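You operate a simulated robot arm through the tools that you are given. There is no shell and no other tool. Be economical: measure what you need, move in short steps, check, and stop when the job is done.

You are at the controls of a simulated robot arm. One attempt, no reset.

Task
Open the fixture case and move its black board to the yellow tray.
Fine: free both screws with the orange driver, driver back in its holder, lid on the blue mat.
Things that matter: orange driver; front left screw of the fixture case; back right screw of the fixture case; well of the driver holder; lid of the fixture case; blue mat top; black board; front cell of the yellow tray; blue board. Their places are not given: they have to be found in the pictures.

It is judged by the outcome, as a careful person would: the job done as asked, and still so three seconds after it is handed in. It fails if anything else is knocked over, pushed out of place, dropped, spilled or broken. A push-on lid holds only when it is set on centred and level and pressed home; a screw cap is set on level and turned clockwise until tight.

Robot
A 6-joint arm with a two-finger parallel gripper, fixed in place. Base frame: the origin is at the foot of the arm, x ahead of it, y to its left, z up; the work surface is at about z = 0.755. Readings come in m, degrees, newtons and seconds.
With the tool pointing down near the work surface it reaches from about 0.22 to 0.64 m from the base axis. Its first joint turns from -66.0 to 66.0 degrees. Payload 2.7 kg.
The TCP is the grasp point between the finger pads, 0.023 m short of the fingertips. In the tool frame z runs along the fingers and y along their closing line. The gripper opens to 0.094 m. The fingers are 0.038 m wide and 0.01 m thick; the gripper's body (0.054 by 0.096 m) begins 0.039 m behind the TCP.
Orientation is that of the tool frame in the base frame, as a unit quaternion [x, y, z, w]. With the fingers straight down and closing along the base's y, the tool's x points along the base's -x, its y along +y and its z along -z.

Tools
- The arm moves only by the tool nudge_tool. Its argument "commands" is a list of rows, each an object of numbers (a shift or turn left out is 0, a gripper value left out holds the last): "tx", "ty", "tz": the shift along the tool's x, y, z in m; "wx", "wy", "wz": the turn, a rotation vector about the tool's x, y, z in degrees; "gripper": the gripper command, from -1 (fully open) to 1 (shut), values between in proportion. In form: [{"tx": .., "ty": .., "tz": .., "wx": .., "wy": .., "wz": .., "gripper": ..}, ...]. A call has 1 to 12 rows; each row shifts and turns the commanded pose from where the row before left it, along the tool's axes as they then stand. A row lasts 0.2 s, in which the tool goes at most 0.05 m and 8.6 degrees; a call with a longer step from one row to the next is refused whole, and so is a gripper value outside its range. Where a pose cannot be reached the arm comes as near as it can. A force on the tool above 40 N (or 10 N above the force at the start of the call, whichever is more), or a blocked arm, ends the call early, and 0.2 s more pass. Each finger travels about 0.045 m/s and halts on what it meets, pressing with about 30 N; the grip force reading is that of the motor and also rises with nothing between the fingers. The clock runs only during rows and for 0.2 s after the last one: add rows that do not move to give the fingers time. The reply holds the time, the measured pose of the TCP, the force on the tool along the base axes, the opening and the grip force, in the units named above and with some noise.
- Cameras (640 x 400 px; columns grow to the right, rows downward): "scene" is fixed at [0.0827, -0.4477, 1.394]; the picture's right is [0.65, -0.76, 0.00], its down [-0.51, -0.44, -0.74] and it looks along [0.56, 0.48, -0.67] (base axes); focal length 323 px, centre (320, 200). "wrist" rides on the gripper at [0.086, 0.016, -0.074] in the tool frame; the picture's right is [-0.18, 0.98, 0.00], its down [-0.58, -0.11, -0.81] and it looks along [-0.79, -0.15, 0.59] (tool axes); focal length 243 px, centre (320, 200).
- get_image(camera): a new picture of that camera. No time passes.
- measure_at(camera, pixels): for up to 12 pixels [column, row] of the newest picture of that camera ("zoom" is the newest enlarged one), the place [x, y, z] in the base frame of the surface seen there, good to about 0.002 m. No time passes.
- inspect(camera, box): a new picture of the part [left, top, right, bottom] of that camera's present view, enlarged. No time passes.
- hand_in(): hands the job in; it is judged then, once.

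Work in short steps. Measure before you move; look again where a grasp or a placing could have gone wrong, and mend it. You have 80 turns and 54 pictures in all, those below and enlarged ones among them. Open the gripper and draw the arm clear of the work before you hand the job in, unless the task says otherwise; then end with one line.

The tools are called after ">>>" by a JSON object that holds its "fn" and its "kwargs". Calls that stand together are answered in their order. nudge_tool: Moves the arm, as the interface text tells. Its arguments: {"type":"object","properties":{"commands":{"type":"array"}},"required":["commands"]} The other tools are called the same way: get_image (camera) takes a picture; measure_at (camera, pixels) gives the place of the surface under pixels of a picture; inspect (camera, box) takes an enlarged picture of a part of a camera's view; hand_in () hands the job in.

At the start:

```text
t: 0.0
ee_pos: [0.2373, -0.2853, 1.1545]
tcp_rot: [0.0, 1.0, 0.0, -0.001]
wrist_force: [-0.2, -0.1, -0.2]
opening: 0.0941
grip_force: 0.2
```

scene: 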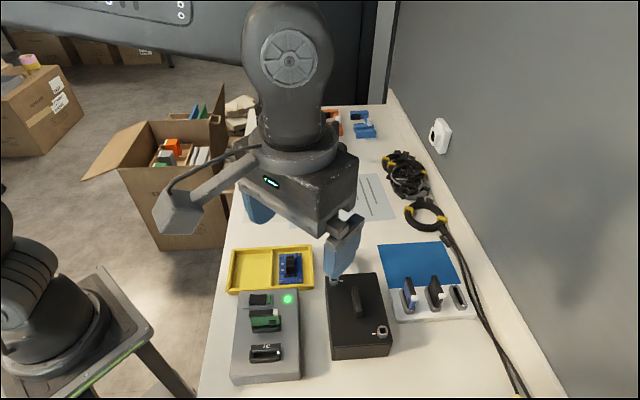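
wrist: 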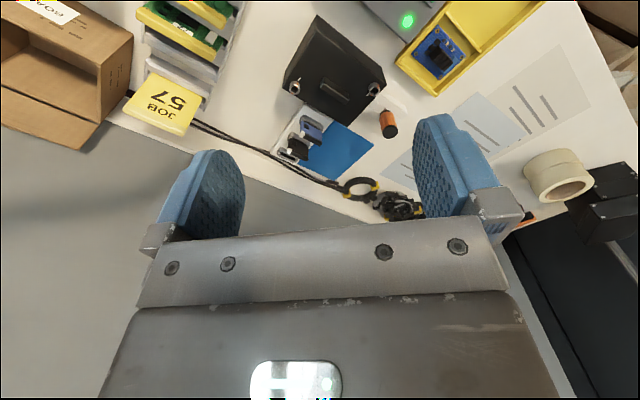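

The scene shows the dark case near (360,315), the tray at (270,270), mat at (418,265); the arm hides the driver. I enlarge both views.

>>> {"fn": "inspect", "kwargs": {"camera": "scene", "box": [220, 220, 500, 395]}}

>>> {"fn": "inspect", "kwargs": {"camera": "wrist", "box": [240, 0, 560, 200]}}

```text
2.29 times, centred on (360, 308) of scene
```

zoom: 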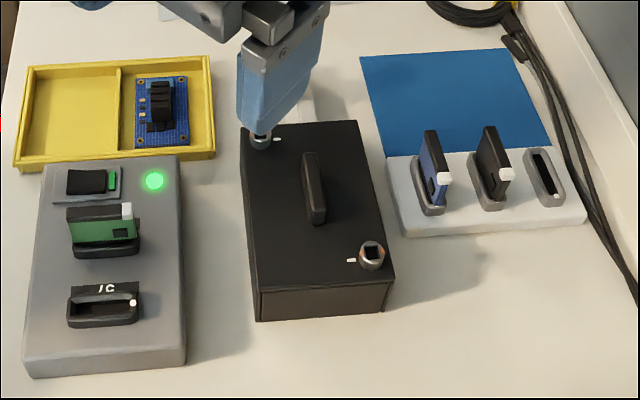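

```text
2.00 times, centred on (400, 100) of wrist
```

zoom: 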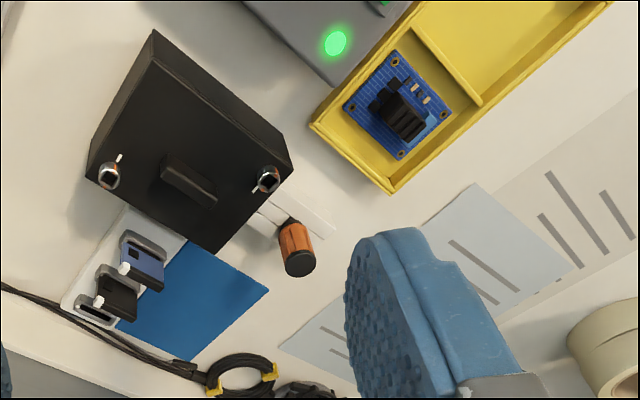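

The driver stands in a holder at zoom (297,250) of the wrist view. I measure the wrist-zoom features.

>>> {"fn": "measure_at", "kwargs": {"camera": "zoom", "pixels": [[300, 265], [290, 225], [272, 215], [325, 225], [268, 180], [108, 176], [188, 180], [155, 32], [90, 165], [220, 250], [293, 165], [200, 300]]}}

>>> {"fn": "measure_at", "kwargs": {"camera": "scene", "pixels": [[250, 268], [240, 248], [309, 248], [313, 287], [229, 290], [273, 270], [292, 268], [382, 331], [358, 302], [380, 246], [441, 243], [460, 288]]}}

```text
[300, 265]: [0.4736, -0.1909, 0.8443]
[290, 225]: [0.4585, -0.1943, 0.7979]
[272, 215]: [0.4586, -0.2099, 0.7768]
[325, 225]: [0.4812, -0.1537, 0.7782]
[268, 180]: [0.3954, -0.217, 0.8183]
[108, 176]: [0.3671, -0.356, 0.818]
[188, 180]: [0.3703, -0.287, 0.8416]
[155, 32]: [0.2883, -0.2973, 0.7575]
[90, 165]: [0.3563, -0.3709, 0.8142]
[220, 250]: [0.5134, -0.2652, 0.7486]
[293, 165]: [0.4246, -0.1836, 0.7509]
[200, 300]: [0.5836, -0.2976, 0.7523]
```

```text
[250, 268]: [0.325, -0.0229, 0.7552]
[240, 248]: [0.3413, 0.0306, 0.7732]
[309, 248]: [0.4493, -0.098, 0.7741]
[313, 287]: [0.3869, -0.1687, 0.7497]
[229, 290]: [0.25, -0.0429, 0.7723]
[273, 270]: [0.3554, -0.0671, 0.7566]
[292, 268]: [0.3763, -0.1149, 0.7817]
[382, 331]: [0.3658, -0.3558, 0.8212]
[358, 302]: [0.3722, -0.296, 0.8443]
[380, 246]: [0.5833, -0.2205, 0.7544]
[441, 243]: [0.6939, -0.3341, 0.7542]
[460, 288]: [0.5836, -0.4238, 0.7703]
```

The driver is at about (0.465,-0.192), screws near (0.395,-0.217) and (0.367,-0.356). I shift the arm to +y to unblock the scene camera.

>>> {"fn": "nudge_tool", "kwargs": {"commands": [{"ty": 0.045}, {"ty": 0.045}, {"ty": 0.045}, {"ty": 0.045}, {"ty": 0.045}, {"ty": 0.045}]}}

>>> {"fn": "inspect", "kwargs": {"camera": "scene", "box": [300, 210, 460, 310]}}

>>> {"fn": "get_image", "kwargs": {"camera": "wrist"}}

```text
t: 1.4
ee_pos: [0.239, -0.0179, 1.1529]
tcp_rot: [0.0, 1.0, 0.0, -0.001]
wrist_force: [-0.9, 0.4, -0.4]
opening: 0.0939
grip_force: 0.1
```

```text
4.00 times, centred on (380, 260) of scene
```

zoom: 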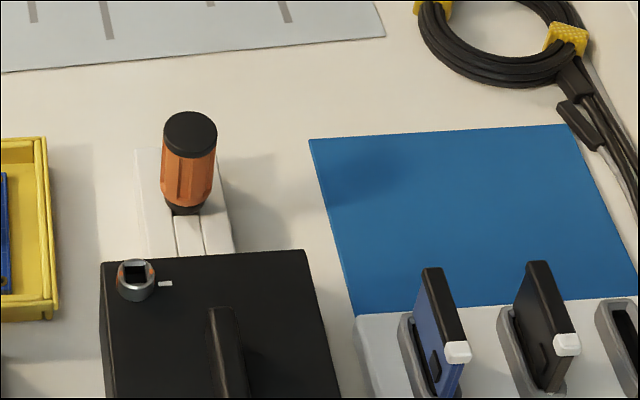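

```text
48 pictures are left
```

wrist: 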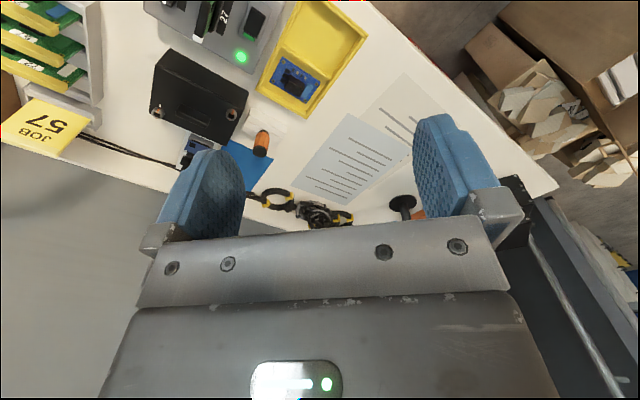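

The driver stands upright at zoom (188,160). I measure it, the screw, the holder and the mat.

>>> {"fn": "measure_at", "kwargs": {"camera": "zoom", "pixels": [[190, 125], [190, 117], [187, 180], [186, 208], [188, 245], [140, 155], [218, 205], [136, 268], [135, 290], [165, 283], [118, 278], [154, 278]]}}

>>> {"fn": "measure_at", "kwargs": {"camera": "zoom", "pixels": [[311, 141], [570, 128], [352, 308], [630, 298], [104, 265], [303, 253], [222, 312], [235, 380], [440, 280], [550, 270], [370, 320], [240, 280]]}}

>>> {"fn": "inspect", "kwargs": {"camera": "scene", "box": [310, 260, 410, 360]}}

```text
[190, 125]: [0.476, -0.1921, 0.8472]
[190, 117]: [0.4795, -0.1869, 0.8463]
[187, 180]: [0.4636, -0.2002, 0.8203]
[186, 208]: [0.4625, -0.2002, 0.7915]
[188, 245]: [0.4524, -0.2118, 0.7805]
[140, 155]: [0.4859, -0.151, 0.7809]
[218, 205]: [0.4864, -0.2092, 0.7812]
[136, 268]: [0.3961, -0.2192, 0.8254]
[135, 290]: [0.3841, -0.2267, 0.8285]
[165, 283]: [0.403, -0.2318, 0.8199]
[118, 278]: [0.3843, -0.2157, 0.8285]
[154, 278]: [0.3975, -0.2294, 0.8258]
```

```text
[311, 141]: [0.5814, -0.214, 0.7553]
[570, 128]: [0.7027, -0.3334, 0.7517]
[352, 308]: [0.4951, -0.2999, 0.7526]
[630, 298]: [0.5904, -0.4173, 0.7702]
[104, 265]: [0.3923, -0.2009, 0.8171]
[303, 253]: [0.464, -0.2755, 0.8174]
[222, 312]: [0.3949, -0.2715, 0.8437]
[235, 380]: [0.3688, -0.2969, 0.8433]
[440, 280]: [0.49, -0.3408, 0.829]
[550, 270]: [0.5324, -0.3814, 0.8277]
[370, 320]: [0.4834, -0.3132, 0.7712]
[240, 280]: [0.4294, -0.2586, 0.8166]
```

```text
4.00 times, centred on (360, 310) of scene
```

zoom: 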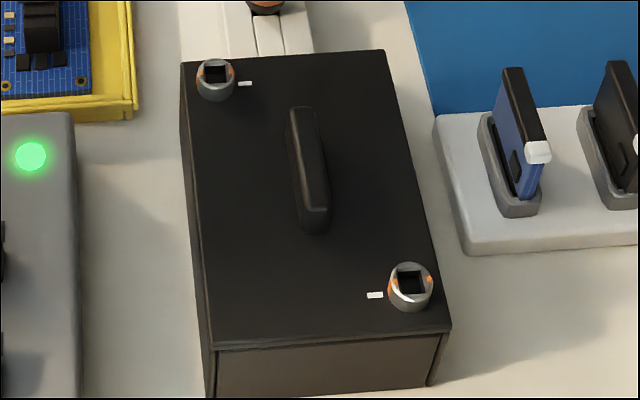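

Each screw has a square socket with orange marks on its collar and a white tick on the lid. I measure the lid's corners, screws, and handle in this zoom.

>>> {"fn": "measure_at", "kwargs": {"camera": "zoom", "pixels": [[184, 66], [380, 54], [444, 326], [217, 342], [301, 110], [318, 212], [214, 62], [214, 92], [199, 78], [231, 78], [245, 84], [215, 74]]}}

>>> {"fn": "measure_at", "kwargs": {"camera": "zoom", "pixels": [[411, 266], [411, 297], [393, 284], [430, 280], [411, 281], [375, 295], [220, 370], [425, 375], [300, 120], [316, 205], [265, 40], [250, 30]]}}

>>> {"fn": "inspect", "kwargs": {"camera": "scene", "box": [345, 315, 405, 345]}}

```text
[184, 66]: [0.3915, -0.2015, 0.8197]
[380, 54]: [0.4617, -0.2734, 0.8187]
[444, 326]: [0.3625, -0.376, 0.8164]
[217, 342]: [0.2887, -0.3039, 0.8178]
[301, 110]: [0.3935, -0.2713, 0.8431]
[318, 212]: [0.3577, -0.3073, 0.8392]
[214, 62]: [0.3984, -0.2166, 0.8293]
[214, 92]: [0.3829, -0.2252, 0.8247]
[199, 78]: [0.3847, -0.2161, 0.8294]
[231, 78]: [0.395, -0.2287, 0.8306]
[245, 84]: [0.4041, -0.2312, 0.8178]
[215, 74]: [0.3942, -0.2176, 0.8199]
```

```text
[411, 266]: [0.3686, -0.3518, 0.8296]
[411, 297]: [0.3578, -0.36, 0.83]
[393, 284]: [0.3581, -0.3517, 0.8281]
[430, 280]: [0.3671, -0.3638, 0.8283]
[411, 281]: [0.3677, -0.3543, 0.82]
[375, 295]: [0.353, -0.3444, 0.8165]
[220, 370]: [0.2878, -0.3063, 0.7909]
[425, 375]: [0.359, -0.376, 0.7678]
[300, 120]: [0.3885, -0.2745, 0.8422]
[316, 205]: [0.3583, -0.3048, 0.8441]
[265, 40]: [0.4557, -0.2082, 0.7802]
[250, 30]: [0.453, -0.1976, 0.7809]
```

```text
10.67 times, centred on (375, 330) of scene
```

zoom: 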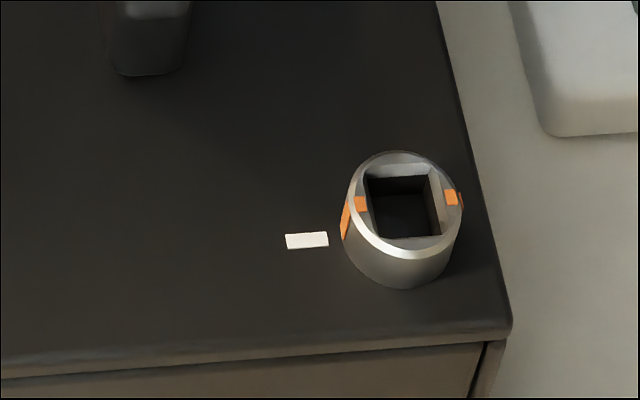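

Case is turned 45° (long axis along (0.707,0.707)), centre ≈(0.376,-0.289); screws ≈(0.391,-0.222) and (0.363,-0.358); driver axis ≈(0.473,-0.194). I move above the driver, turn 45° so fingers close along the case's long axis, and partly close.

>>> {"fn": "nudge_tool", "kwargs": {"commands": [{"tx": -0.0293, "ty": -0.022, "tz": 0.0235}, {"tx": -0.0293, "ty": -0.022, "tz": 0.0235}, {"tx": -0.0293, "ty": -0.022, "tz": 0.0235}, {"tx": -0.0293, "ty": -0.022, "tz": 0.0235}, {"tx": -0.0293, "ty": -0.022, "tz": 0.0235}, {"tx": -0.0293, "ty": -0.022, "tz": 0.0235}, {"tx": -0.0293, "ty": -0.022, "tz": 0.0235}, {"tx": -0.0293, "ty": -0.022, "tz": 0.0235}]}}

>>> {"fn": "nudge_tool", "kwargs": {"commands": [{"wz": 7.5, "gripper": -0.28}, {"wz": 7.5}, {"wz": 7.5}, {"wz": 7.5}, {"wz": 7.5}, {"wz": 7.5}, {}]}}

>>> {"fn": "get_image", "kwargs": {"camera": "wrist"}}

>>> {"fn": "get_image", "kwargs": {"camera": "scene"}}

```text
t: 3.2
ee_pos: [0.4723, -0.1927, 0.9644]
tcp_rot: [0.0, 1.0, 0.0, 0.0]
wrist_force: [0.3, -0.1, 0.3]
opening: 0.0941
grip_force: 0.1
```

```text
t: 4.8
ee_pos: [0.4715, -0.1919, 0.9672]
tcp_rot: [0.383, 0.924, 0.0, -0.001]
wrist_force: [0.3, 0.2, -0.2]
opening: 0.0603
grip_force: 0.0
```

```text
45 pictures are left
```

wrist: 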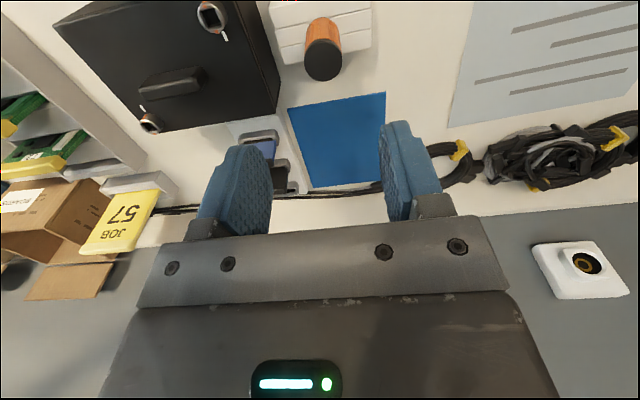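

```text
44 pictures are left
```

scene: 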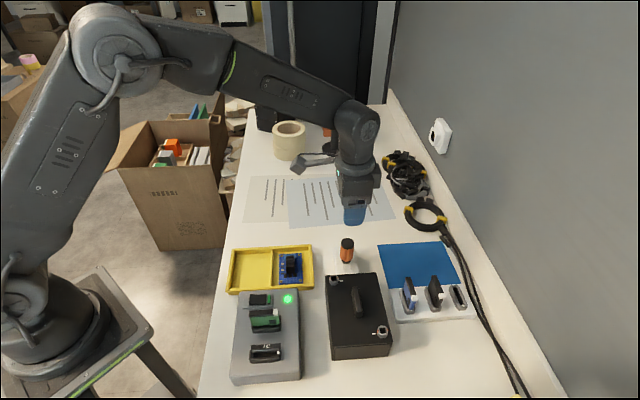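

Orientation is right (tool y along (0.707,0.707)). Driver cap shows at wrist (322,60); I measure it precisely.

>>> {"fn": "inspect", "kwargs": {"camera": "wrist", "box": [250, 0, 400, 94]}}

>>> {"fn": "inspect", "kwargs": {"camera": "scene", "box": [320, 225, 380, 265]}}

```text
4.26 times, centred on (325, 47) of wrist
```

zoom: 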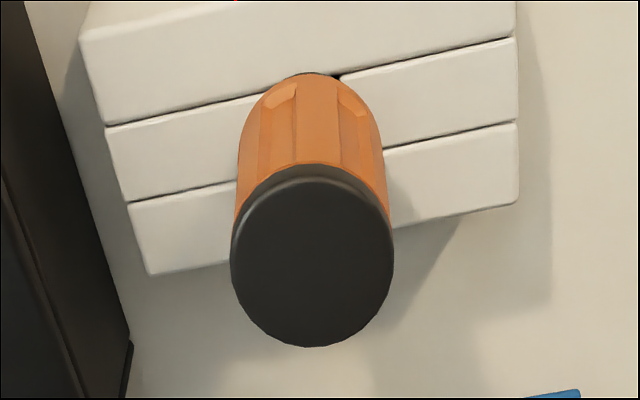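

```text
10.00 times, centred on (350, 245) of scene
```

zoom: 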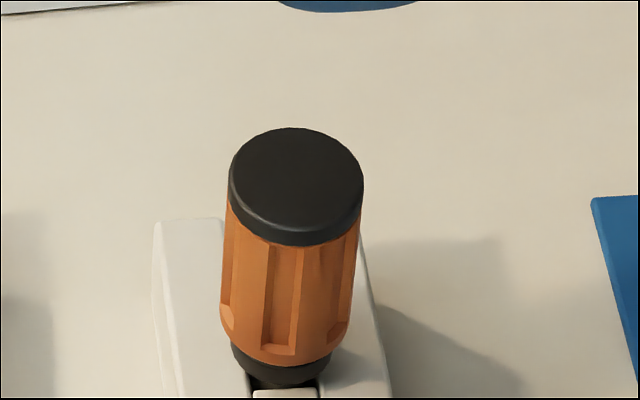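

>>> {"fn": "measure_at", "kwargs": {"camera": "zoom", "pixels": [[296, 178], [296, 133], [296, 225], [233, 180], [358, 180], [240, 280], [345, 280], [285, 300], [280, 375], [160, 225], [230, 390], [370, 300]]}}

```text
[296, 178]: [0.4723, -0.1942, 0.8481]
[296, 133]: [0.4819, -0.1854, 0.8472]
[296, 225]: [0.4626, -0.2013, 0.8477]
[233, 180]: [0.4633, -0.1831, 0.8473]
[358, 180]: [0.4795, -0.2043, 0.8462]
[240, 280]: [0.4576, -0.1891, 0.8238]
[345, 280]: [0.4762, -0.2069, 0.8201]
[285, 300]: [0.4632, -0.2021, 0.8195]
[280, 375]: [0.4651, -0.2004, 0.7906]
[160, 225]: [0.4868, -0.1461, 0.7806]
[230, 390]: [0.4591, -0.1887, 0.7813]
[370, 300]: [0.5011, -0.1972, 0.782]
```

Driver centre ≈(0.472,-0.194), top 0.847; the TCP is within about 1 mm of it in plan. I lower to z≈0.823 and then close.

>>> {"fn": "nudge_tool", "kwargs": {"commands": [{"tz": 0.036, "tx": -0.0008, "ty": -0.0008}, {"tz": 0.036}, {"tz": 0.036}, {"tz": 0.035}, {}]}}

>>> {"fn": "nudge_tool", "kwargs": {"commands": [{"gripper": 0.2}, {"gripper": 0.6}, {"gripper": 1}, {}, {}, {}]}}

```text
t: 6.0
ee_pos: [0.4723, -0.194, 0.8252]
tcp_rot: [0.383, 0.924, 0.0, 0.0]
wrist_force: [0.4, 0.1, 0.0]
opening: 0.0603
grip_force: 0.0
```

```text
t: 7.4
ee_pos: [0.4746, -0.1939, 0.8272]
tcp_rot: [0.382, 0.924, 0.0, 0.002]
wrist_force: [8.9, 9.1, 0.1]
opening: 0.0289
grip_force: 29.9
```

Gripped (opening 0.029) with a side force of +13 N along tool y, so I ease the tool +1.5 mm in y and then lift straight up.

>>> {"fn": "nudge_tool", "kwargs": {"commands": [{"ty": 0.0015}, {}]}}

>>> {"fn": "nudge_tool", "kwargs": {"commands": [{"tz": -0.01}, {"tz": -0.02}, {"tz": -0.03}, {"tz": -0.03}, {}]}}

>>> {"fn": "inspect", "kwargs": {"camera": "scene", "box": [310, 185, 400, 275]}}

```text
t: 8.0
ee_pos: [0.4736, -0.1929, 0.8252]
tcp_rot: [0.383, 0.924, 0.0, 0.001]
wrist_force: [-1.5, 2.0, 12.4]
opening: 0.0292
grip_force: 30.3
```

```text
t: 9.2
ee_pos: [0.4721, -0.1903, 0.9158]
tcp_rot: [0.383, 0.924, 0.0, 0.0]
wrist_force: [0.7, 0.3, -1.0]
opening: 0.029
grip_force: 30.3
```

```text
4.44 times, centred on (355, 230) of scene
```

zoom: 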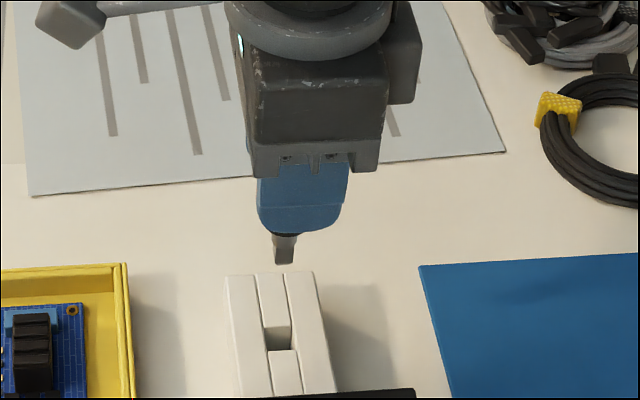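

The driver is out; the holder has a square well at zoom (275,337) aligned with the block, and the bit tip shows at (284,262). I measure them.

>>> {"fn": "inspect", "kwargs": {"camera": "scene", "box": [340, 225, 390, 275]}}

>>> {"fn": "measure_at", "kwargs": {"camera": "zoom", "pixels": [[170, 210], [170, 180], [170, 160], [150, 70], [195, 160]]}}

```text
8.00 times, centred on (365, 250) of scene
```

zoom: 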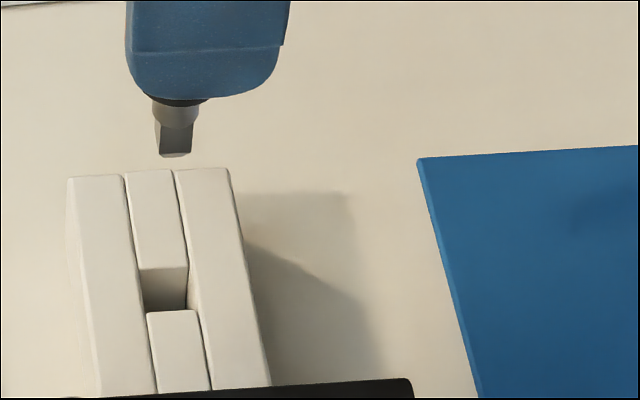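

```text
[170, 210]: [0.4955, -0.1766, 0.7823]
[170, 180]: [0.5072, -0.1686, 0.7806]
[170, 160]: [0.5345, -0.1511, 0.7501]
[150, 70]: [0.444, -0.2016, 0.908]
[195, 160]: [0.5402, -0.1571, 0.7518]
```

I measure the bit tip, shaft and well edges on this zoom.

>>> {"fn": "measure_at", "kwargs": {"camera": "zoom", "pixels": [[176, 152], [177, 140], [176, 108], [140, 271], [186, 267], [147, 313], [196, 309], [176, 154], [166, 145], [190, 145]]}}

```text
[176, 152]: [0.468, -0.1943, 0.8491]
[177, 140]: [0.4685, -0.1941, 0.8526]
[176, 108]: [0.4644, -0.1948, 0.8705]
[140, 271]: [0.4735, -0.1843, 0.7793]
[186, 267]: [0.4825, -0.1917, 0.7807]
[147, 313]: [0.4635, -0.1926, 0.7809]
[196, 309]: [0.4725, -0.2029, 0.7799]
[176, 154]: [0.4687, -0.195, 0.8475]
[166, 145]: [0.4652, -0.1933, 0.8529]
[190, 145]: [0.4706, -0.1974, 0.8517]
```

Tip is ≈0.067 m below the TCP, well centre ≈(0.473,-0.193). Now I zoom on the back screw to find its socket accurately.

>>> {"fn": "inspect", "kwargs": {"camera": "scene", "box": [348, 265, 378, 285]}}

>>> {"fn": "inspect", "kwargs": {"camera": "scene", "box": [320, 265, 350, 285]}}

```text
16.00 times, centred on (363, 275) of scene
```

zoom: 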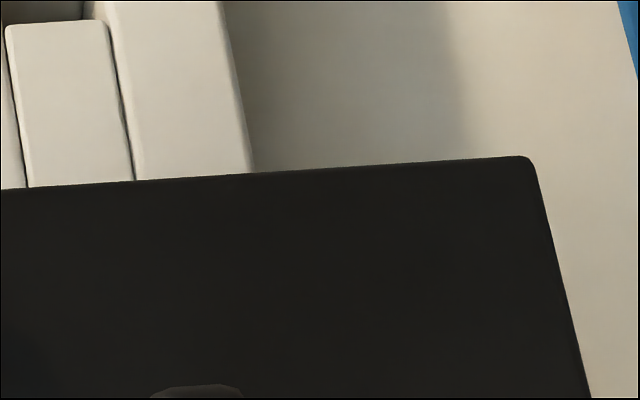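

```text
16.00 times, centred on (335, 275) of scene
```

zoom: 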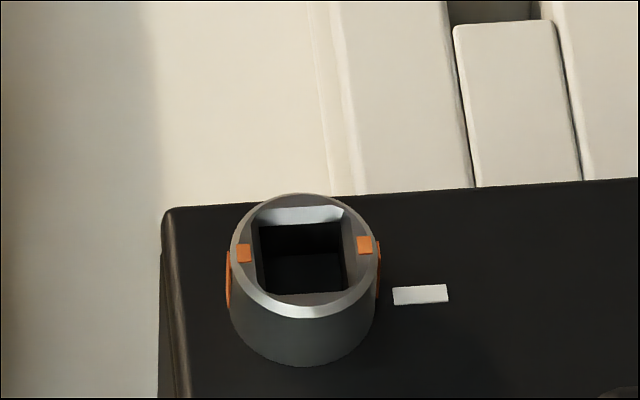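

The socket at zoom (302,250) has chamfered lips. I measure around its rim.

>>> {"fn": "measure_at", "kwargs": {"camera": "zoom", "pixels": [[244, 253], [365, 245], [302, 201], [308, 307], [263, 214], [342, 208], [352, 290], [265, 298], [300, 270], [420, 294], [300, 216], [310, 298]]}}

```text
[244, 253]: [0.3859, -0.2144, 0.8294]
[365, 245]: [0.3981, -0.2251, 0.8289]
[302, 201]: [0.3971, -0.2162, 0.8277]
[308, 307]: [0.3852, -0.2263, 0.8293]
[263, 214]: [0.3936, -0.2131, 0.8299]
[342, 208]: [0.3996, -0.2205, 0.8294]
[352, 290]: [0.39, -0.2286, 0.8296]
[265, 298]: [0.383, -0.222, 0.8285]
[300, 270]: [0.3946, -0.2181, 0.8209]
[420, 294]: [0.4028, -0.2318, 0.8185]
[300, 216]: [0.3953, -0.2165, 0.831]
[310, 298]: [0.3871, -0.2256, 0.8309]
```

Ray geometry gives socket centre (0.3917,-0.2209) and well centre (0.4732,-0.1933), so I move by that difference: tx +0.038, ty -0.077.

>>> {"fn": "nudge_tool", "kwargs": {"commands": [{"tx": 0.0127, "ty": -0.0257}, {"tx": 0.0127, "ty": -0.0257}, {"tx": 0.0127, "ty": -0.0257}, {}, {"tz": 0.012}, {}]}}

>>> {"fn": "inspect", "kwargs": {"camera": "scene", "box": [315, 255, 355, 280]}}

>>> {"fn": "inspect", "kwargs": {"camera": "wrist", "box": [240, 60, 400, 160]}}

```text
t: 10.6
ee_pos: [0.3922, -0.2187, 0.9003]
tcp_rot: [0.383, 0.924, 0.0, 0.0]
wrist_force: [-0.2, 0.4, -1.0]
opening: 0.0292
grip_force: 30.2
```

```text
16.00 times, centred on (335, 268) of scene
```

zoom: 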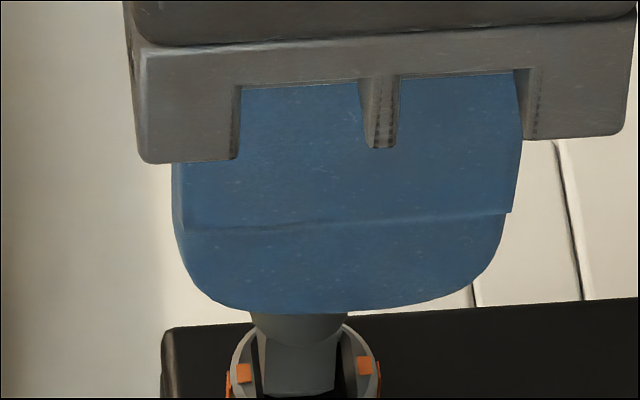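

```text
4.00 times, centred on (320, 110) of wrist
```

zoom: 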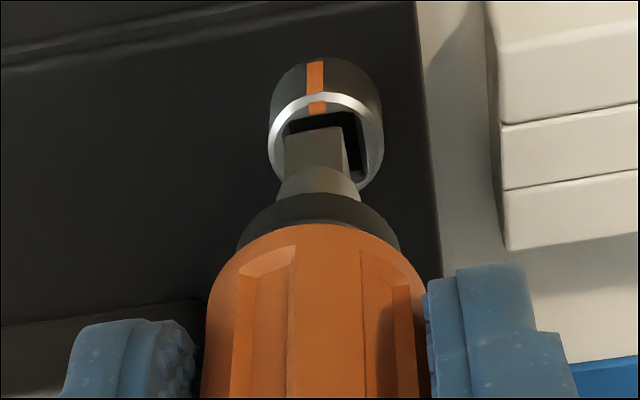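

In the scene view the bit is centred across (302 vs 301), while in the wrist view the socket sits ≈1 mm further along +y. I correct by 0.8 mm and descend gently.

>>> {"fn": "nudge_tool", "kwargs": {"commands": [{"ty": 0.0008}, {"tz": 0.004}, {"tz": 0.003}, {"tz": 0.002}, {}]}}

>>> {"fn": "inspect", "kwargs": {"camera": "wrist", "box": [240, 60, 400, 160]}}

```text
t: 11.8
ee_pos: [0.3925, -0.2201, 0.8921]
tcp_rot: [0.383, 0.924, 0.001, 0.0]
wrist_force: [2.2, 0.2, -0.2]
opening: 0.029
grip_force: 29.6
```

```text
4.00 times, centred on (320, 110) of wrist
```

zoom: 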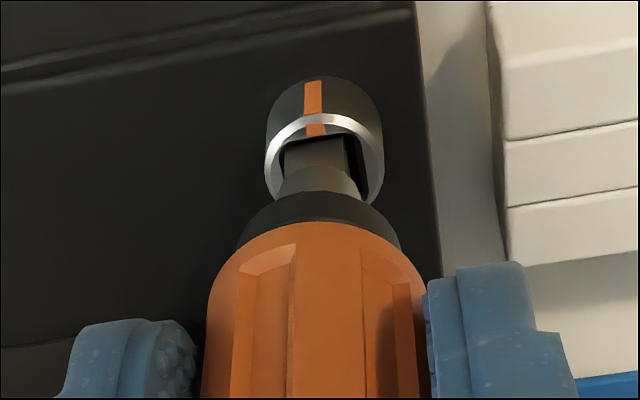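

The tip is entering the socket without force. I continue down until it seats.

>>> {"fn": "nudge_tool", "kwargs": {"commands": [{"tz": 0.002}, {"tz": 0.002}, {"tz": 0.0015}, {}]}}

>>> {"fn": "inspect", "kwargs": {"camera": "wrist", "box": [240, 60, 400, 160]}}

```text
t: 12.8
ee_pos: [0.3929, -0.2199, 0.8882]
tcp_rot: [0.383, 0.924, 0.001, 0.002]
wrist_force: [4.5, -1.4, 21.8]
opening: 0.029
grip_force: 29.7
```

```text
4.00 times, centred on (320, 110) of wrist
```

zoom: 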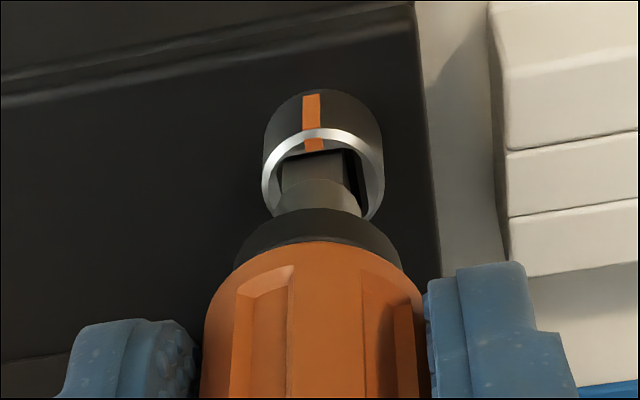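

Force reads 22 N and the driver seems to have slid up a bit in the grip. I check from the scene camera whether it is seated.

>>> {"fn": "inspect", "kwargs": {"camera": "scene", "box": [315, 265, 355, 290]}}

```text
16.00 times, centred on (335, 278) of scene
```

zoom: 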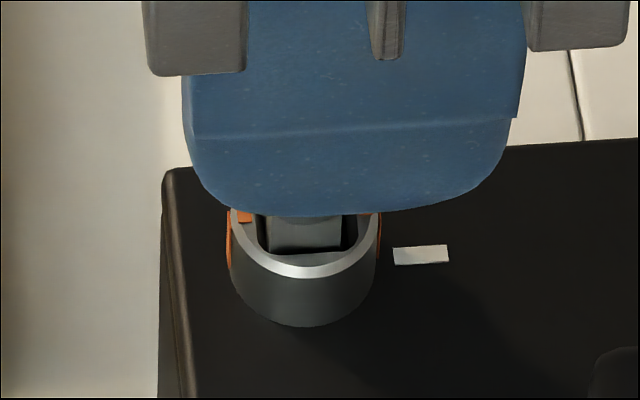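

The bit sits inside the socket, clear of the walls. I try a counterclockwise turn (wz negative) of 24° and look.

>>> {"fn": "nudge_tool", "kwargs": {"commands": [{"wz": -6}, {"wz": -6}, {"wz": -6}, {"wz": -6}, {}]}}

>>> {"fn": "inspect", "kwargs": {"camera": "scene", "box": [315, 265, 355, 290]}}

```text
t: 14.0
ee_pos: [0.3926, -0.2192, 0.887]
tcp_rot: [0.181, 0.984, 0.0, 0.001]
wrist_force: [10.9, 0.8, 8.6]
opening: 0.0292
grip_force: 29.6
```

```text
16.00 times, centred on (335, 278) of scene
```

zoom: 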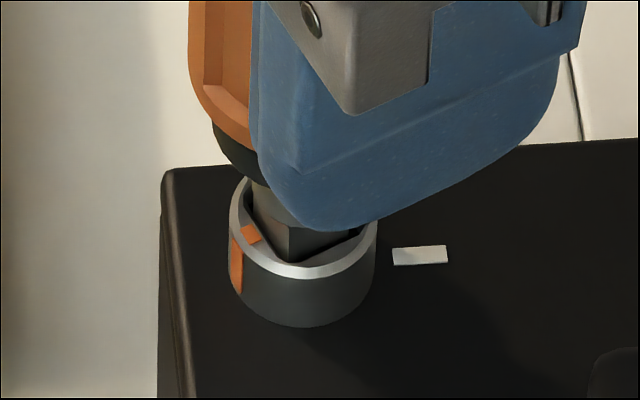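

The collar mark is turning with the driver. I continue 64° further counterclockwise.

>>> {"fn": "nudge_tool", "kwargs": {"commands": [{"wz": -8}, {"wz": -8}, {"wz": -8}, {"wz": -8}, {"wz": -8}, {"wz": -8}, {"wz": -8}, {"wz": -8}, {}]}}

>>> {"fn": "inspect", "kwargs": {"camera": "scene", "box": [315, 265, 355, 290]}}

```text
t: 16.0
ee_pos: [0.39, -0.219, 0.8877]
tcp_rot: [-0.368, 0.93, 0.0, 0.0]
wrist_force: [2.8, -2.2, -1.9]
opening: 0.0291
grip_force: 30.1
```

```text
16.00 times, centred on (335, 278) of scene
```

zoom: 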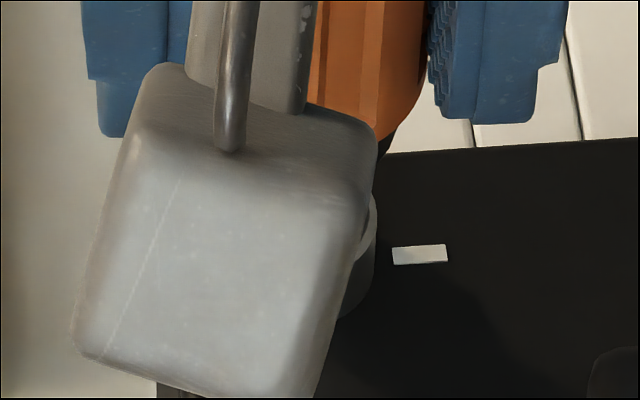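

The wrist camera housing now blocks the scene view, so I look through the wrist camera.

>>> {"fn": "inspect", "kwargs": {"camera": "wrist", "box": [240, 60, 400, 160]}}

```text
4.00 times, centred on (320, 110) of wrist
```

zoom: 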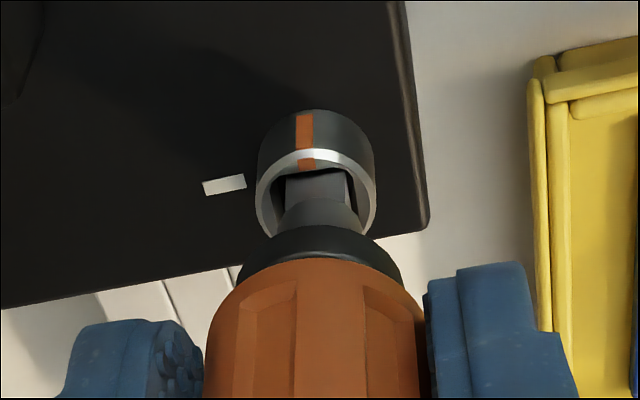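

The mark has turned about 85° and the collar seems to have risen. I measure its height from this view.

>>> {"fn": "measure_at", "kwargs": {"camera": "zoom", "pixels": [[340, 155], [306, 162], [225, 185], [268, 170], [310, 120], [100, 200], [320, 240]]}}

```text
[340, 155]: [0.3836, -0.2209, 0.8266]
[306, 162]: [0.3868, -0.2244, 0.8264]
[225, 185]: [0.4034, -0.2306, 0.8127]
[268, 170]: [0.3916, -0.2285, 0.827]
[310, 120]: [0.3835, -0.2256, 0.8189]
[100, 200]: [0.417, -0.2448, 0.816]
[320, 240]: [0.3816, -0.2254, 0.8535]
```

The collar is only marginally higher. I keep turning another 48° counterclockwise, watching for a stop.

>>> {"fn": "nudge_tool", "kwargs": {"commands": [{"wz": -8}, {"wz": -8}, {"wz": -8}, {"wz": -8}, {"wz": -8}, {"wz": -8}, {}]}}

>>> {"fn": "inspect", "kwargs": {"camera": "wrist", "box": [240, 60, 400, 160]}}

```text
t: 17.6
ee_pos: [0.393, -0.2189, 0.8895]
tcp_rot: [0.714, -0.7, 0.001, 0.001]
wrist_force: [2.8, 0.5, 1.8]
opening: 0.0287
grip_force: 30.2
```

```text
4.00 times, centred on (320, 110) of wrist
```

zoom: 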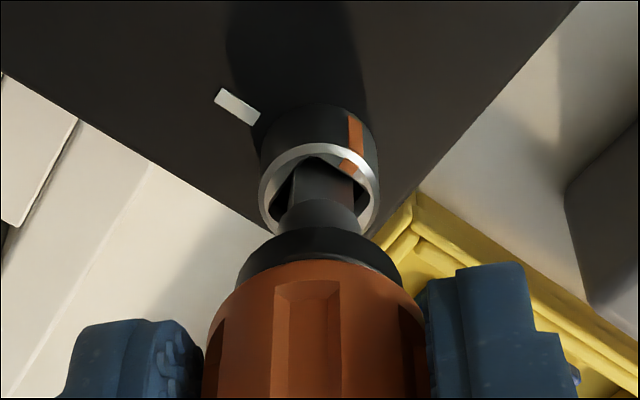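

The orange mark stays 90° from the white tick while the grip slipped around the handle, so the screw is at its quarter-turn stop, i.e. free. I back off 10° to release the bit and lift out.

>>> {"fn": "nudge_tool", "kwargs": {"commands": [{"wz": 5}, {"wz": 5}, {"tz": -0.01}, {"tz": -0.02}, {"tz": -0.02}, {}]}}

>>> {"fn": "get_image", "kwargs": {"camera": "wrist"}}

```text
t: 19.0
ee_pos: [0.3925, -0.2201, 0.9372]
tcp_rot: [-0.649, 0.761, 0.0, 0.0]
wrist_force: [0.0, -0.4, -0.8]
opening: 0.0288
grip_force: 30.2
```

```text
28 pictures are left
```

wrist: 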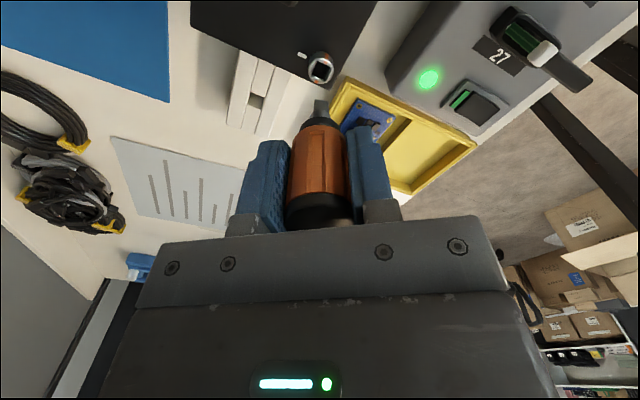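

The collar at wrist (320,68) shows marks perpendicular to the tick. I turn back 81° to yaw 0, then move over the front screw (shift (-0.0283,-0.1367)).

>>> {"fn": "nudge_tool", "kwargs": {"commands": [{"wz": 8.1}, {"wz": 8.1}, {"wz": 8.1}, {"wz": 8.1}, {"wz": 8.1}, {"wz": 8.1}, {"wz": 8.1}, {"wz": 8.1}, {"wz": 8.1}, {"wz": 8.1}, {}]}}

>>> {"fn": "nudge_tool", "kwargs": {"commands": [{"tx": 0.0071, "ty": -0.0342}, {"tx": 0.0071, "ty": -0.0342}, {"tx": 0.0071, "ty": -0.0342}, {"tx": 0.0071, "ty": -0.0342}, {"tz": 0.016}, {}]}}

>>> {"fn": "inspect", "kwargs": {"camera": "scene", "box": [362, 310, 402, 335]}}

>>> {"fn": "inspect", "kwargs": {"camera": "wrist", "box": [240, 60, 400, 160]}}

```text
t: 21.4
ee_pos: [0.3919, -0.2176, 0.9377]
tcp_rot: [0.001, 1.0, -0.001, 0.0]
wrist_force: [-0.1, 0.2, -0.3]
opening: 0.0289
grip_force: 30.3
```

```text
t: 22.8
ee_pos: [0.3625, -0.3539, 0.9206]
tcp_rot: [0.001, 1.0, 0.001, 0.0]
wrist_force: [-0.1, 0.5, -0.8]
opening: 0.0285
grip_force: 29.5
```

```text
16.00 times, centred on (382, 322) of scene
```

zoom: 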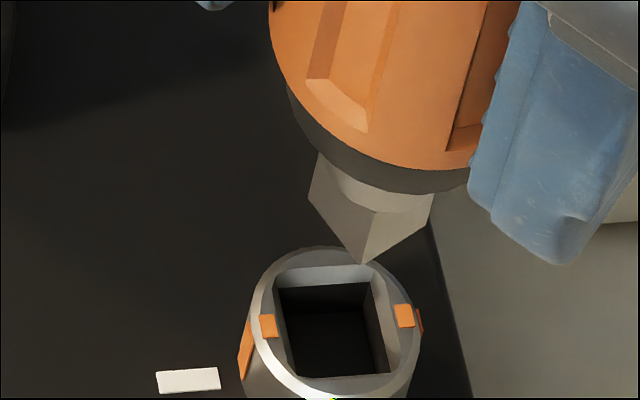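

```text
4.00 times, centred on (320, 110) of wrist
```

zoom: 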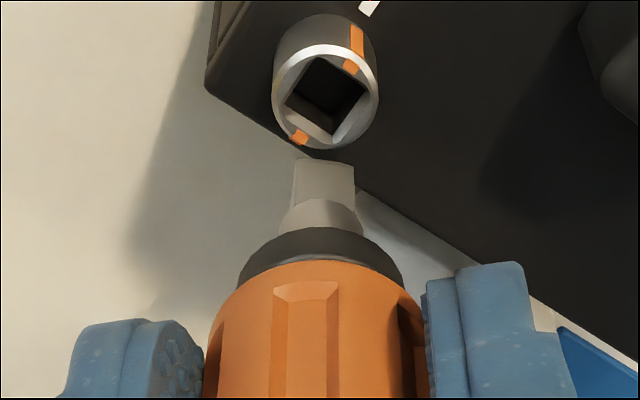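

The bit tip projects to ≈(0.363,-0.358), right over the socket, but its faces are ≈22° off the socket. I turn +22° and lower 22 mm to just above the rim.

>>> {"fn": "nudge_tool", "kwargs": {"commands": [{"wz": 7.4}, {"wz": 7.4}, {"wz": 7.4}, {"tz": 0.011}, {"tz": 0.011}, {}]}}

>>> {"fn": "inspect", "kwargs": {"camera": "scene", "box": [362, 312, 402, 337]}}

>>> {"fn": "inspect", "kwargs": {"camera": "wrist", "box": [240, 60, 400, 160]}}

```text
t: 24.2
ee_pos: [0.3632, -0.3538, 0.8989]
tcp_rot: [0.192, 0.981, 0.001, 0.001]
wrist_force: [-0.4, 0.0, -0.2]
opening: 0.0289
grip_force: 30.0
```

```text
16.00 times, centred on (382, 324) of scene
```

zoom: 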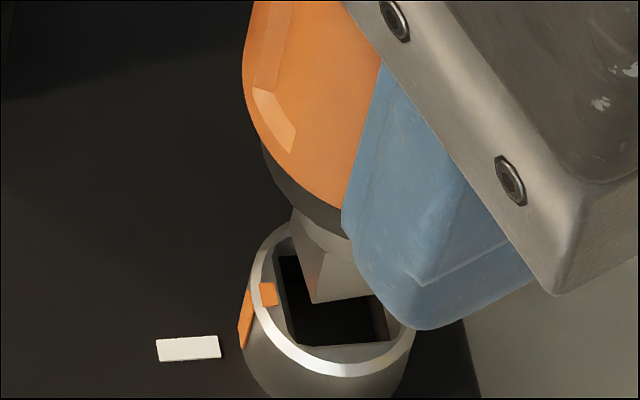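

```text
4.00 times, centred on (320, 110) of wrist
```

zoom: 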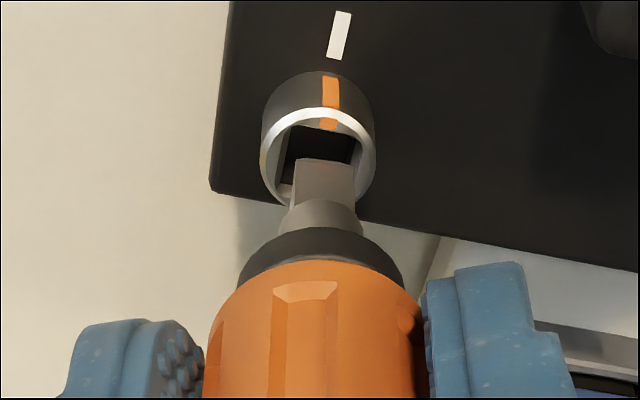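

Bit and socket edges are nearly parallel and centred within ~0.6 mm. I nudge ty -0.6 mm and lower into the socket.

>>> {"fn": "nudge_tool", "kwargs": {"commands": [{"ty": -0.0006, "tz": 0.004}, {"tz": 0.003}, {"tz": 0.003}, {"tz": 0.002}, {}]}}

>>> {"fn": "inspect", "kwargs": {"camera": "wrist", "box": [240, 60, 400, 160]}}

```text
t: 25.4
ee_pos: [0.3627, -0.3556, 0.8868]
tcp_rot: [0.192, 0.981, 0.0, 0.001]
wrist_force: [-5.4, 9.1, 14.4]
opening: 0.0287
grip_force: 30.3
```

```text
4.00 times, centred on (320, 110) of wrist
```

zoom: 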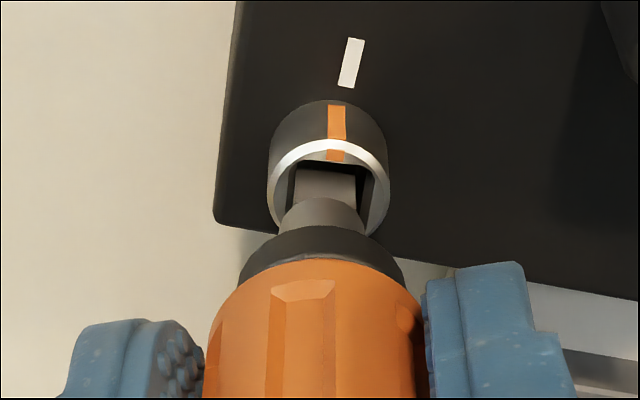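

The bit is inside with 14 N down-force, as it looked in the first screw. I press 1 mm more and turn counterclockwise 56°.

>>> {"fn": "nudge_tool", "kwargs": {"commands": [{"tz": 0.001}, {"wz": -8}, {"wz": -8}, {"wz": -8}, {"wz": -8}, {"wz": -8}, {"wz": -8}, {"wz": -8}, {}]}}

>>> {"fn": "inspect", "kwargs": {"camera": "wrist", "box": [240, 60, 400, 160]}}

```text
t: 27.4
ee_pos: [0.362, -0.3573, 0.8862]
tcp_rot: [-0.292, 0.956, 0.0, -0.001]
wrist_force: [0.1, 0.1, -0.2]
opening: 0.0287
grip_force: 29.8
```

```text
4.00 times, centred on (320, 110) of wrist
```

zoom: 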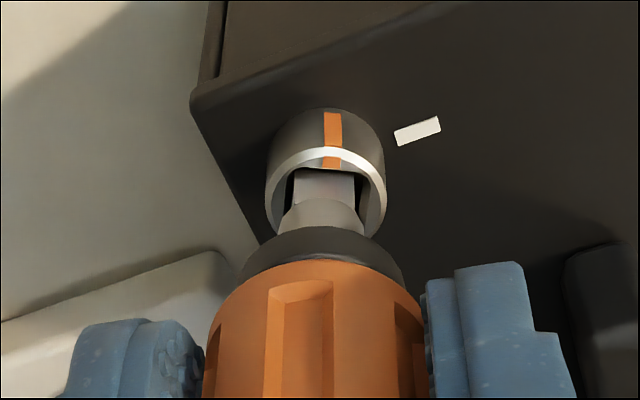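

The collar follows. I turn a further 48° to reach the stop.

>>> {"fn": "nudge_tool", "kwargs": {"commands": [{"tz": 0.0005, "wz": -8}, {"wz": -8}, {"wz": -8}, {"wz": -8}, {"wz": -8}, {"wz": -8}, {}]}}

>>> {"fn": "inspect", "kwargs": {"camera": "wrist", "box": [240, 60, 400, 160]}}

```text
t: 29.0
ee_pos: [0.3638, -0.3563, 0.8865]
tcp_rot: [-0.655, 0.755, -0.001, 0.001]
wrist_force: [2.5, 0.5, 3.1]
opening: 0.0286
grip_force: 30.4
```

```text
4.00 times, centred on (320, 110) of wrist
```

zoom: 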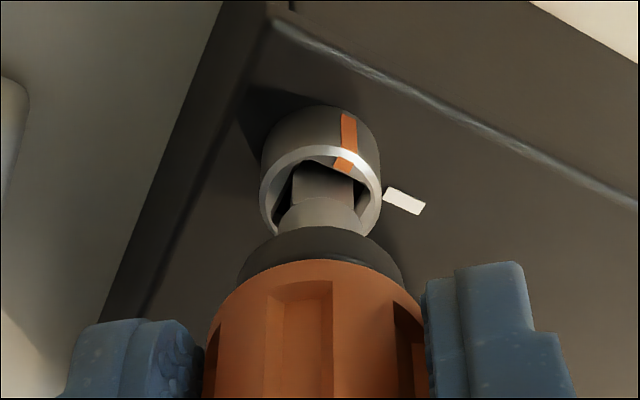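

The mark is now ≈90–95° from the tick with the bit leaning on the socket walls, i.e. at the stop. I give 8° more to be sure, back off 10°, and lift out.

>>> {"fn": "nudge_tool", "kwargs": {"commands": [{"wz": -8}, {}, {"wz": 5}, {"wz": 5}, {"tz": -0.01}, {"tz": -0.02}, {"tz": -0.02}, {}]}}

>>> {"fn": "nudge_tool", "kwargs": {"commands": [{"wz": 8.4}, {"wz": 8.4}, {"wz": 8.4}, {"wz": 8.4}, {"wz": 8.4}, {"wz": 8.4}, {"wz": 8.4}, {"wz": 8.4}, {"wz": 8.4}, {"wz": 8.4}, {"wz": 8.4}, {"wz": 8.4}]}}

```text
t: 30.8
ee_pos: [0.3644, -0.3551, 0.9371]
tcp_rot: [-0.642, 0.767, 0.0, 0.0]
wrist_force: [0.6, 0.5, -0.3]
opening: 0.0285
grip_force: 29.6
```

```text
t: 33.4
ee_pos: [0.3643, -0.3552, 0.9353]
tcp_rot: [0.184, 0.983, 0.0, 0.0]
wrist_force: [-0.7, 0.4, -1.1]
opening: 0.0287
grip_force: 30.2
```

Driver is out at yaw 21°, where the bit should match the holder. I move over the well (tx -0.043, ty +0.193) and lower partway.

>>> {"fn": "nudge_tool", "kwargs": {"commands": [{"tx": -0.0086, "ty": 0.0386}, {"tx": -0.0086, "ty": 0.0386}, {"tx": -0.0086, "ty": 0.0386}, {"tx": -0.0086, "ty": 0.0386}, {"tx": -0.0086, "ty": 0.0385}, {}, {"tz": 0.03}, {"tz": 0.03}, {}]}}

>>> {"fn": "inspect", "kwargs": {"camera": "scene", "box": [325, 240, 365, 265]}}

>>> {"fn": "inspect", "kwargs": {"camera": "wrist", "box": [240, 60, 400, 160]}}

```text
t: 35.4
ee_pos: [0.4731, -0.1934, 0.875]
tcp_rot: [0.183, 0.983, 0.0, 0.0]
wrist_force: [0.3, 0.6, -2.2]
opening: 0.0285
grip_force: 30.1
```

```text
16.00 times, centred on (345, 252) of scene
```

zoom: 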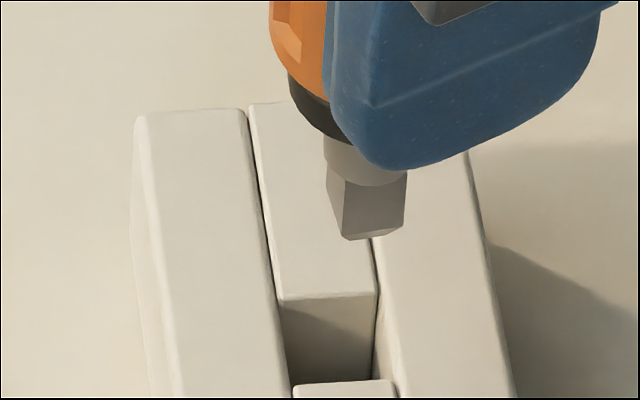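

```text
4.00 times, centred on (320, 110) of wrist
```

zoom: 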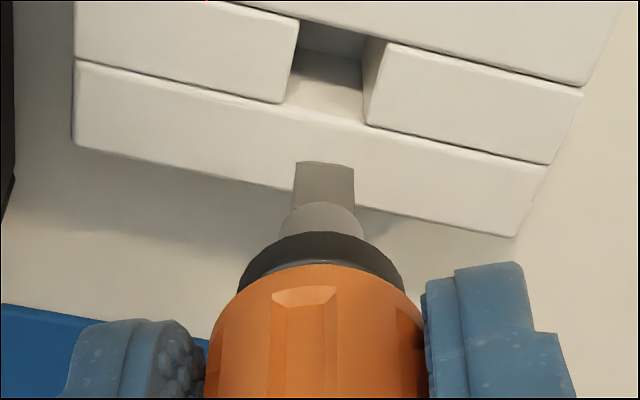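

The bit is ≈11° off the block and ≈2.7 mm too far toward the camera's right. I turn +10°, correct, lower 14 mm and check again.

>>> {"fn": "nudge_tool", "kwargs": {"commands": [{"wz": 5}, {"wz": 5}, {"tx": 0.0026, "ty": 0.0006}, {"tz": 0.014}, {}]}}

>>> {"fn": "inspect", "kwargs": {"camera": "scene", "box": [325, 245, 365, 270]}}

>>> {"fn": "inspect", "kwargs": {"camera": "wrist", "box": [240, 60, 400, 160]}}

```text
t: 36.6
ee_pos: [0.4708, -0.1918, 0.8628]
tcp_rot: [0.267, 0.964, 0.0, 0.0]
wrist_force: [1.0, -0.4, -0.7]
opening: 0.0285
grip_force: 29.6
```

```text
16.00 times, centred on (345, 258) of scene
```

zoom: 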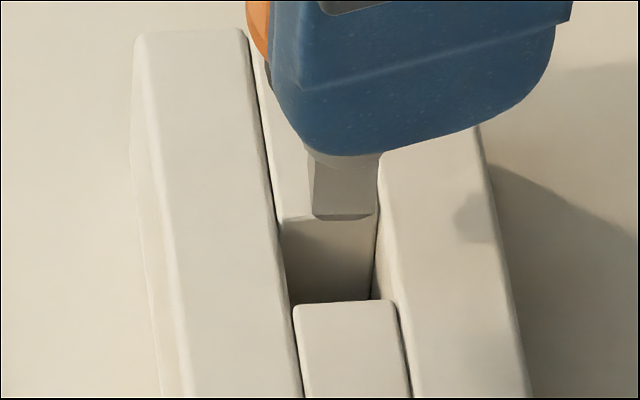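

```text
4.00 times, centred on (320, 110) of wrist
```

zoom: 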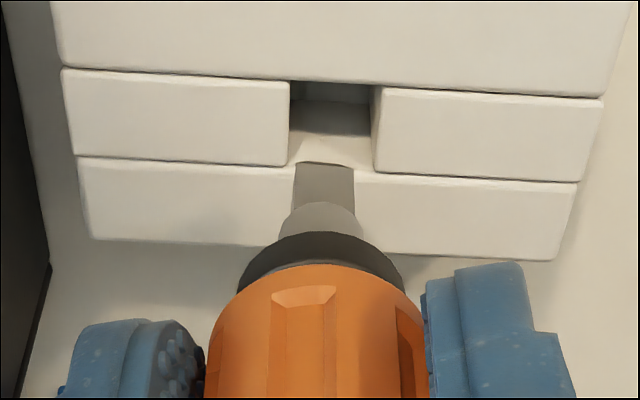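

Bit now lines up with the well in both views (landing ≈(338,256) vs well (335,258)). I lower in gentle steps.

>>> {"fn": "nudge_tool", "kwargs": {"commands": [{"tz": 0.008}, {"tz": 0.006}, {"tz": 0.005}, {"tz": 0.005}, {}]}}

```text
t: 37.8
ee_pos: [0.4703, -0.19, 0.8371]
tcp_rot: [0.268, 0.963, 0.0, 0.0]
wrist_force: [-0.4, 0.3, -1.1]
opening: 0.0287
grip_force: 30.1
```

No contact force so far, so the bit is going into the well. I lower further toward the bottom.

>>> {"fn": "nudge_tool", "kwargs": {"commands": [{"tz": 0.005}, {"tz": 0.004}, {"tz": 0.003}, {"tz": 0.003}, {}]}}

>>> {"fn": "inspect", "kwargs": {"camera": "scene", "box": [315, 235, 375, 275]}}

```text
t: 39.0
ee_pos: [0.4717, -0.1915, 0.8228]
tcp_rot: [0.267, 0.964, 0.0, 0.002]
wrist_force: [15.0, -4.1, -3.6]
opening: 0.0287
grip_force: 30.0
```

```text
10.00 times, centred on (345, 255) of scene
```

zoom: 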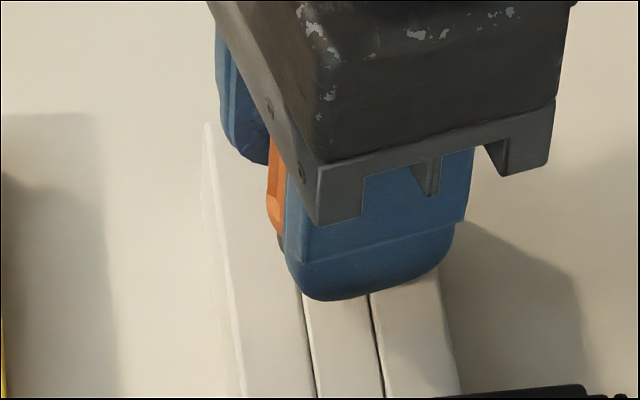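

Side force of 15 N in +x: the bit is deep in the well and leaning on a wall. I ease +1.3 mm that way and lower a little more.

>>> {"fn": "nudge_tool", "kwargs": {"commands": [{"tx": -0.0013, "ty": 0.0004}, {"tz": 0.0015}, {"tz": 0.0015}, {}]}}

```text
t: 40.0
ee_pos: [0.4714, -0.1915, 0.8214]
tcp_rot: [0.268, 0.963, 0.0, 0.002]
wrist_force: [11.0, -10.0, 4.5]
opening: 0.0286
grip_force: 30.0
```

Still pushed along +S with light contact below. I ease another 1.5 mm and press down 1.5 mm before releasing.

>>> {"fn": "nudge_tool", "kwargs": {"commands": [{"tx": -0.0014, "ty": -0.0004}, {"tz": 0.0015}, {}]}}

```text
t: 40.8
ee_pos: [0.4729, -0.1909, 0.8188]
tcp_rot: [0.267, 0.964, 0.0, 0.0]
wrist_force: [2.5, -1.9, 14.4]
opening: 0.0285
grip_force: 30.3
```

Side load is gone and 14 N shows the bottom is reached. I open the fingers and rise.

>>> {"fn": "nudge_tool", "kwargs": {"commands": [{"gripper": 0.3}, {"gripper": 0.1}, {"gripper": -0.2}, {"gripper": -0.4}, {}]}}

>>> {"fn": "nudge_tool", "kwargs": {"commands": [{"tz": -0.03}, {"tz": -0.04}, {"tz": -0.04}, {"tz": -0.04}, {}]}}

>>> {"fn": "inspect", "kwargs": {"camera": "scene", "box": [280, 220, 440, 340]}}

```text
t: 42.0
ee_pos: [0.4723, -0.1914, 0.8185]
tcp_rot: [0.267, 0.964, 0.0, -0.001]
wrist_force: [0.8, -0.3, -0.2]
opening: 0.066
grip_force: 0.0
```

```text
t: 43.2
ee_pos: [0.4736, -0.1926, 0.9693]
tcp_rot: [0.268, 0.963, 0.0, 0.0]
wrist_force: [-0.4, -0.2, -0.2]
opening: 0.0657
grip_force: 0.1
```

```text
3.33 times, centred on (360, 280) of scene
```

zoom: 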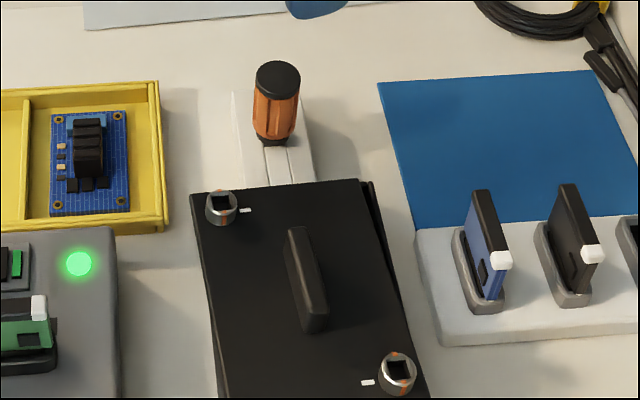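

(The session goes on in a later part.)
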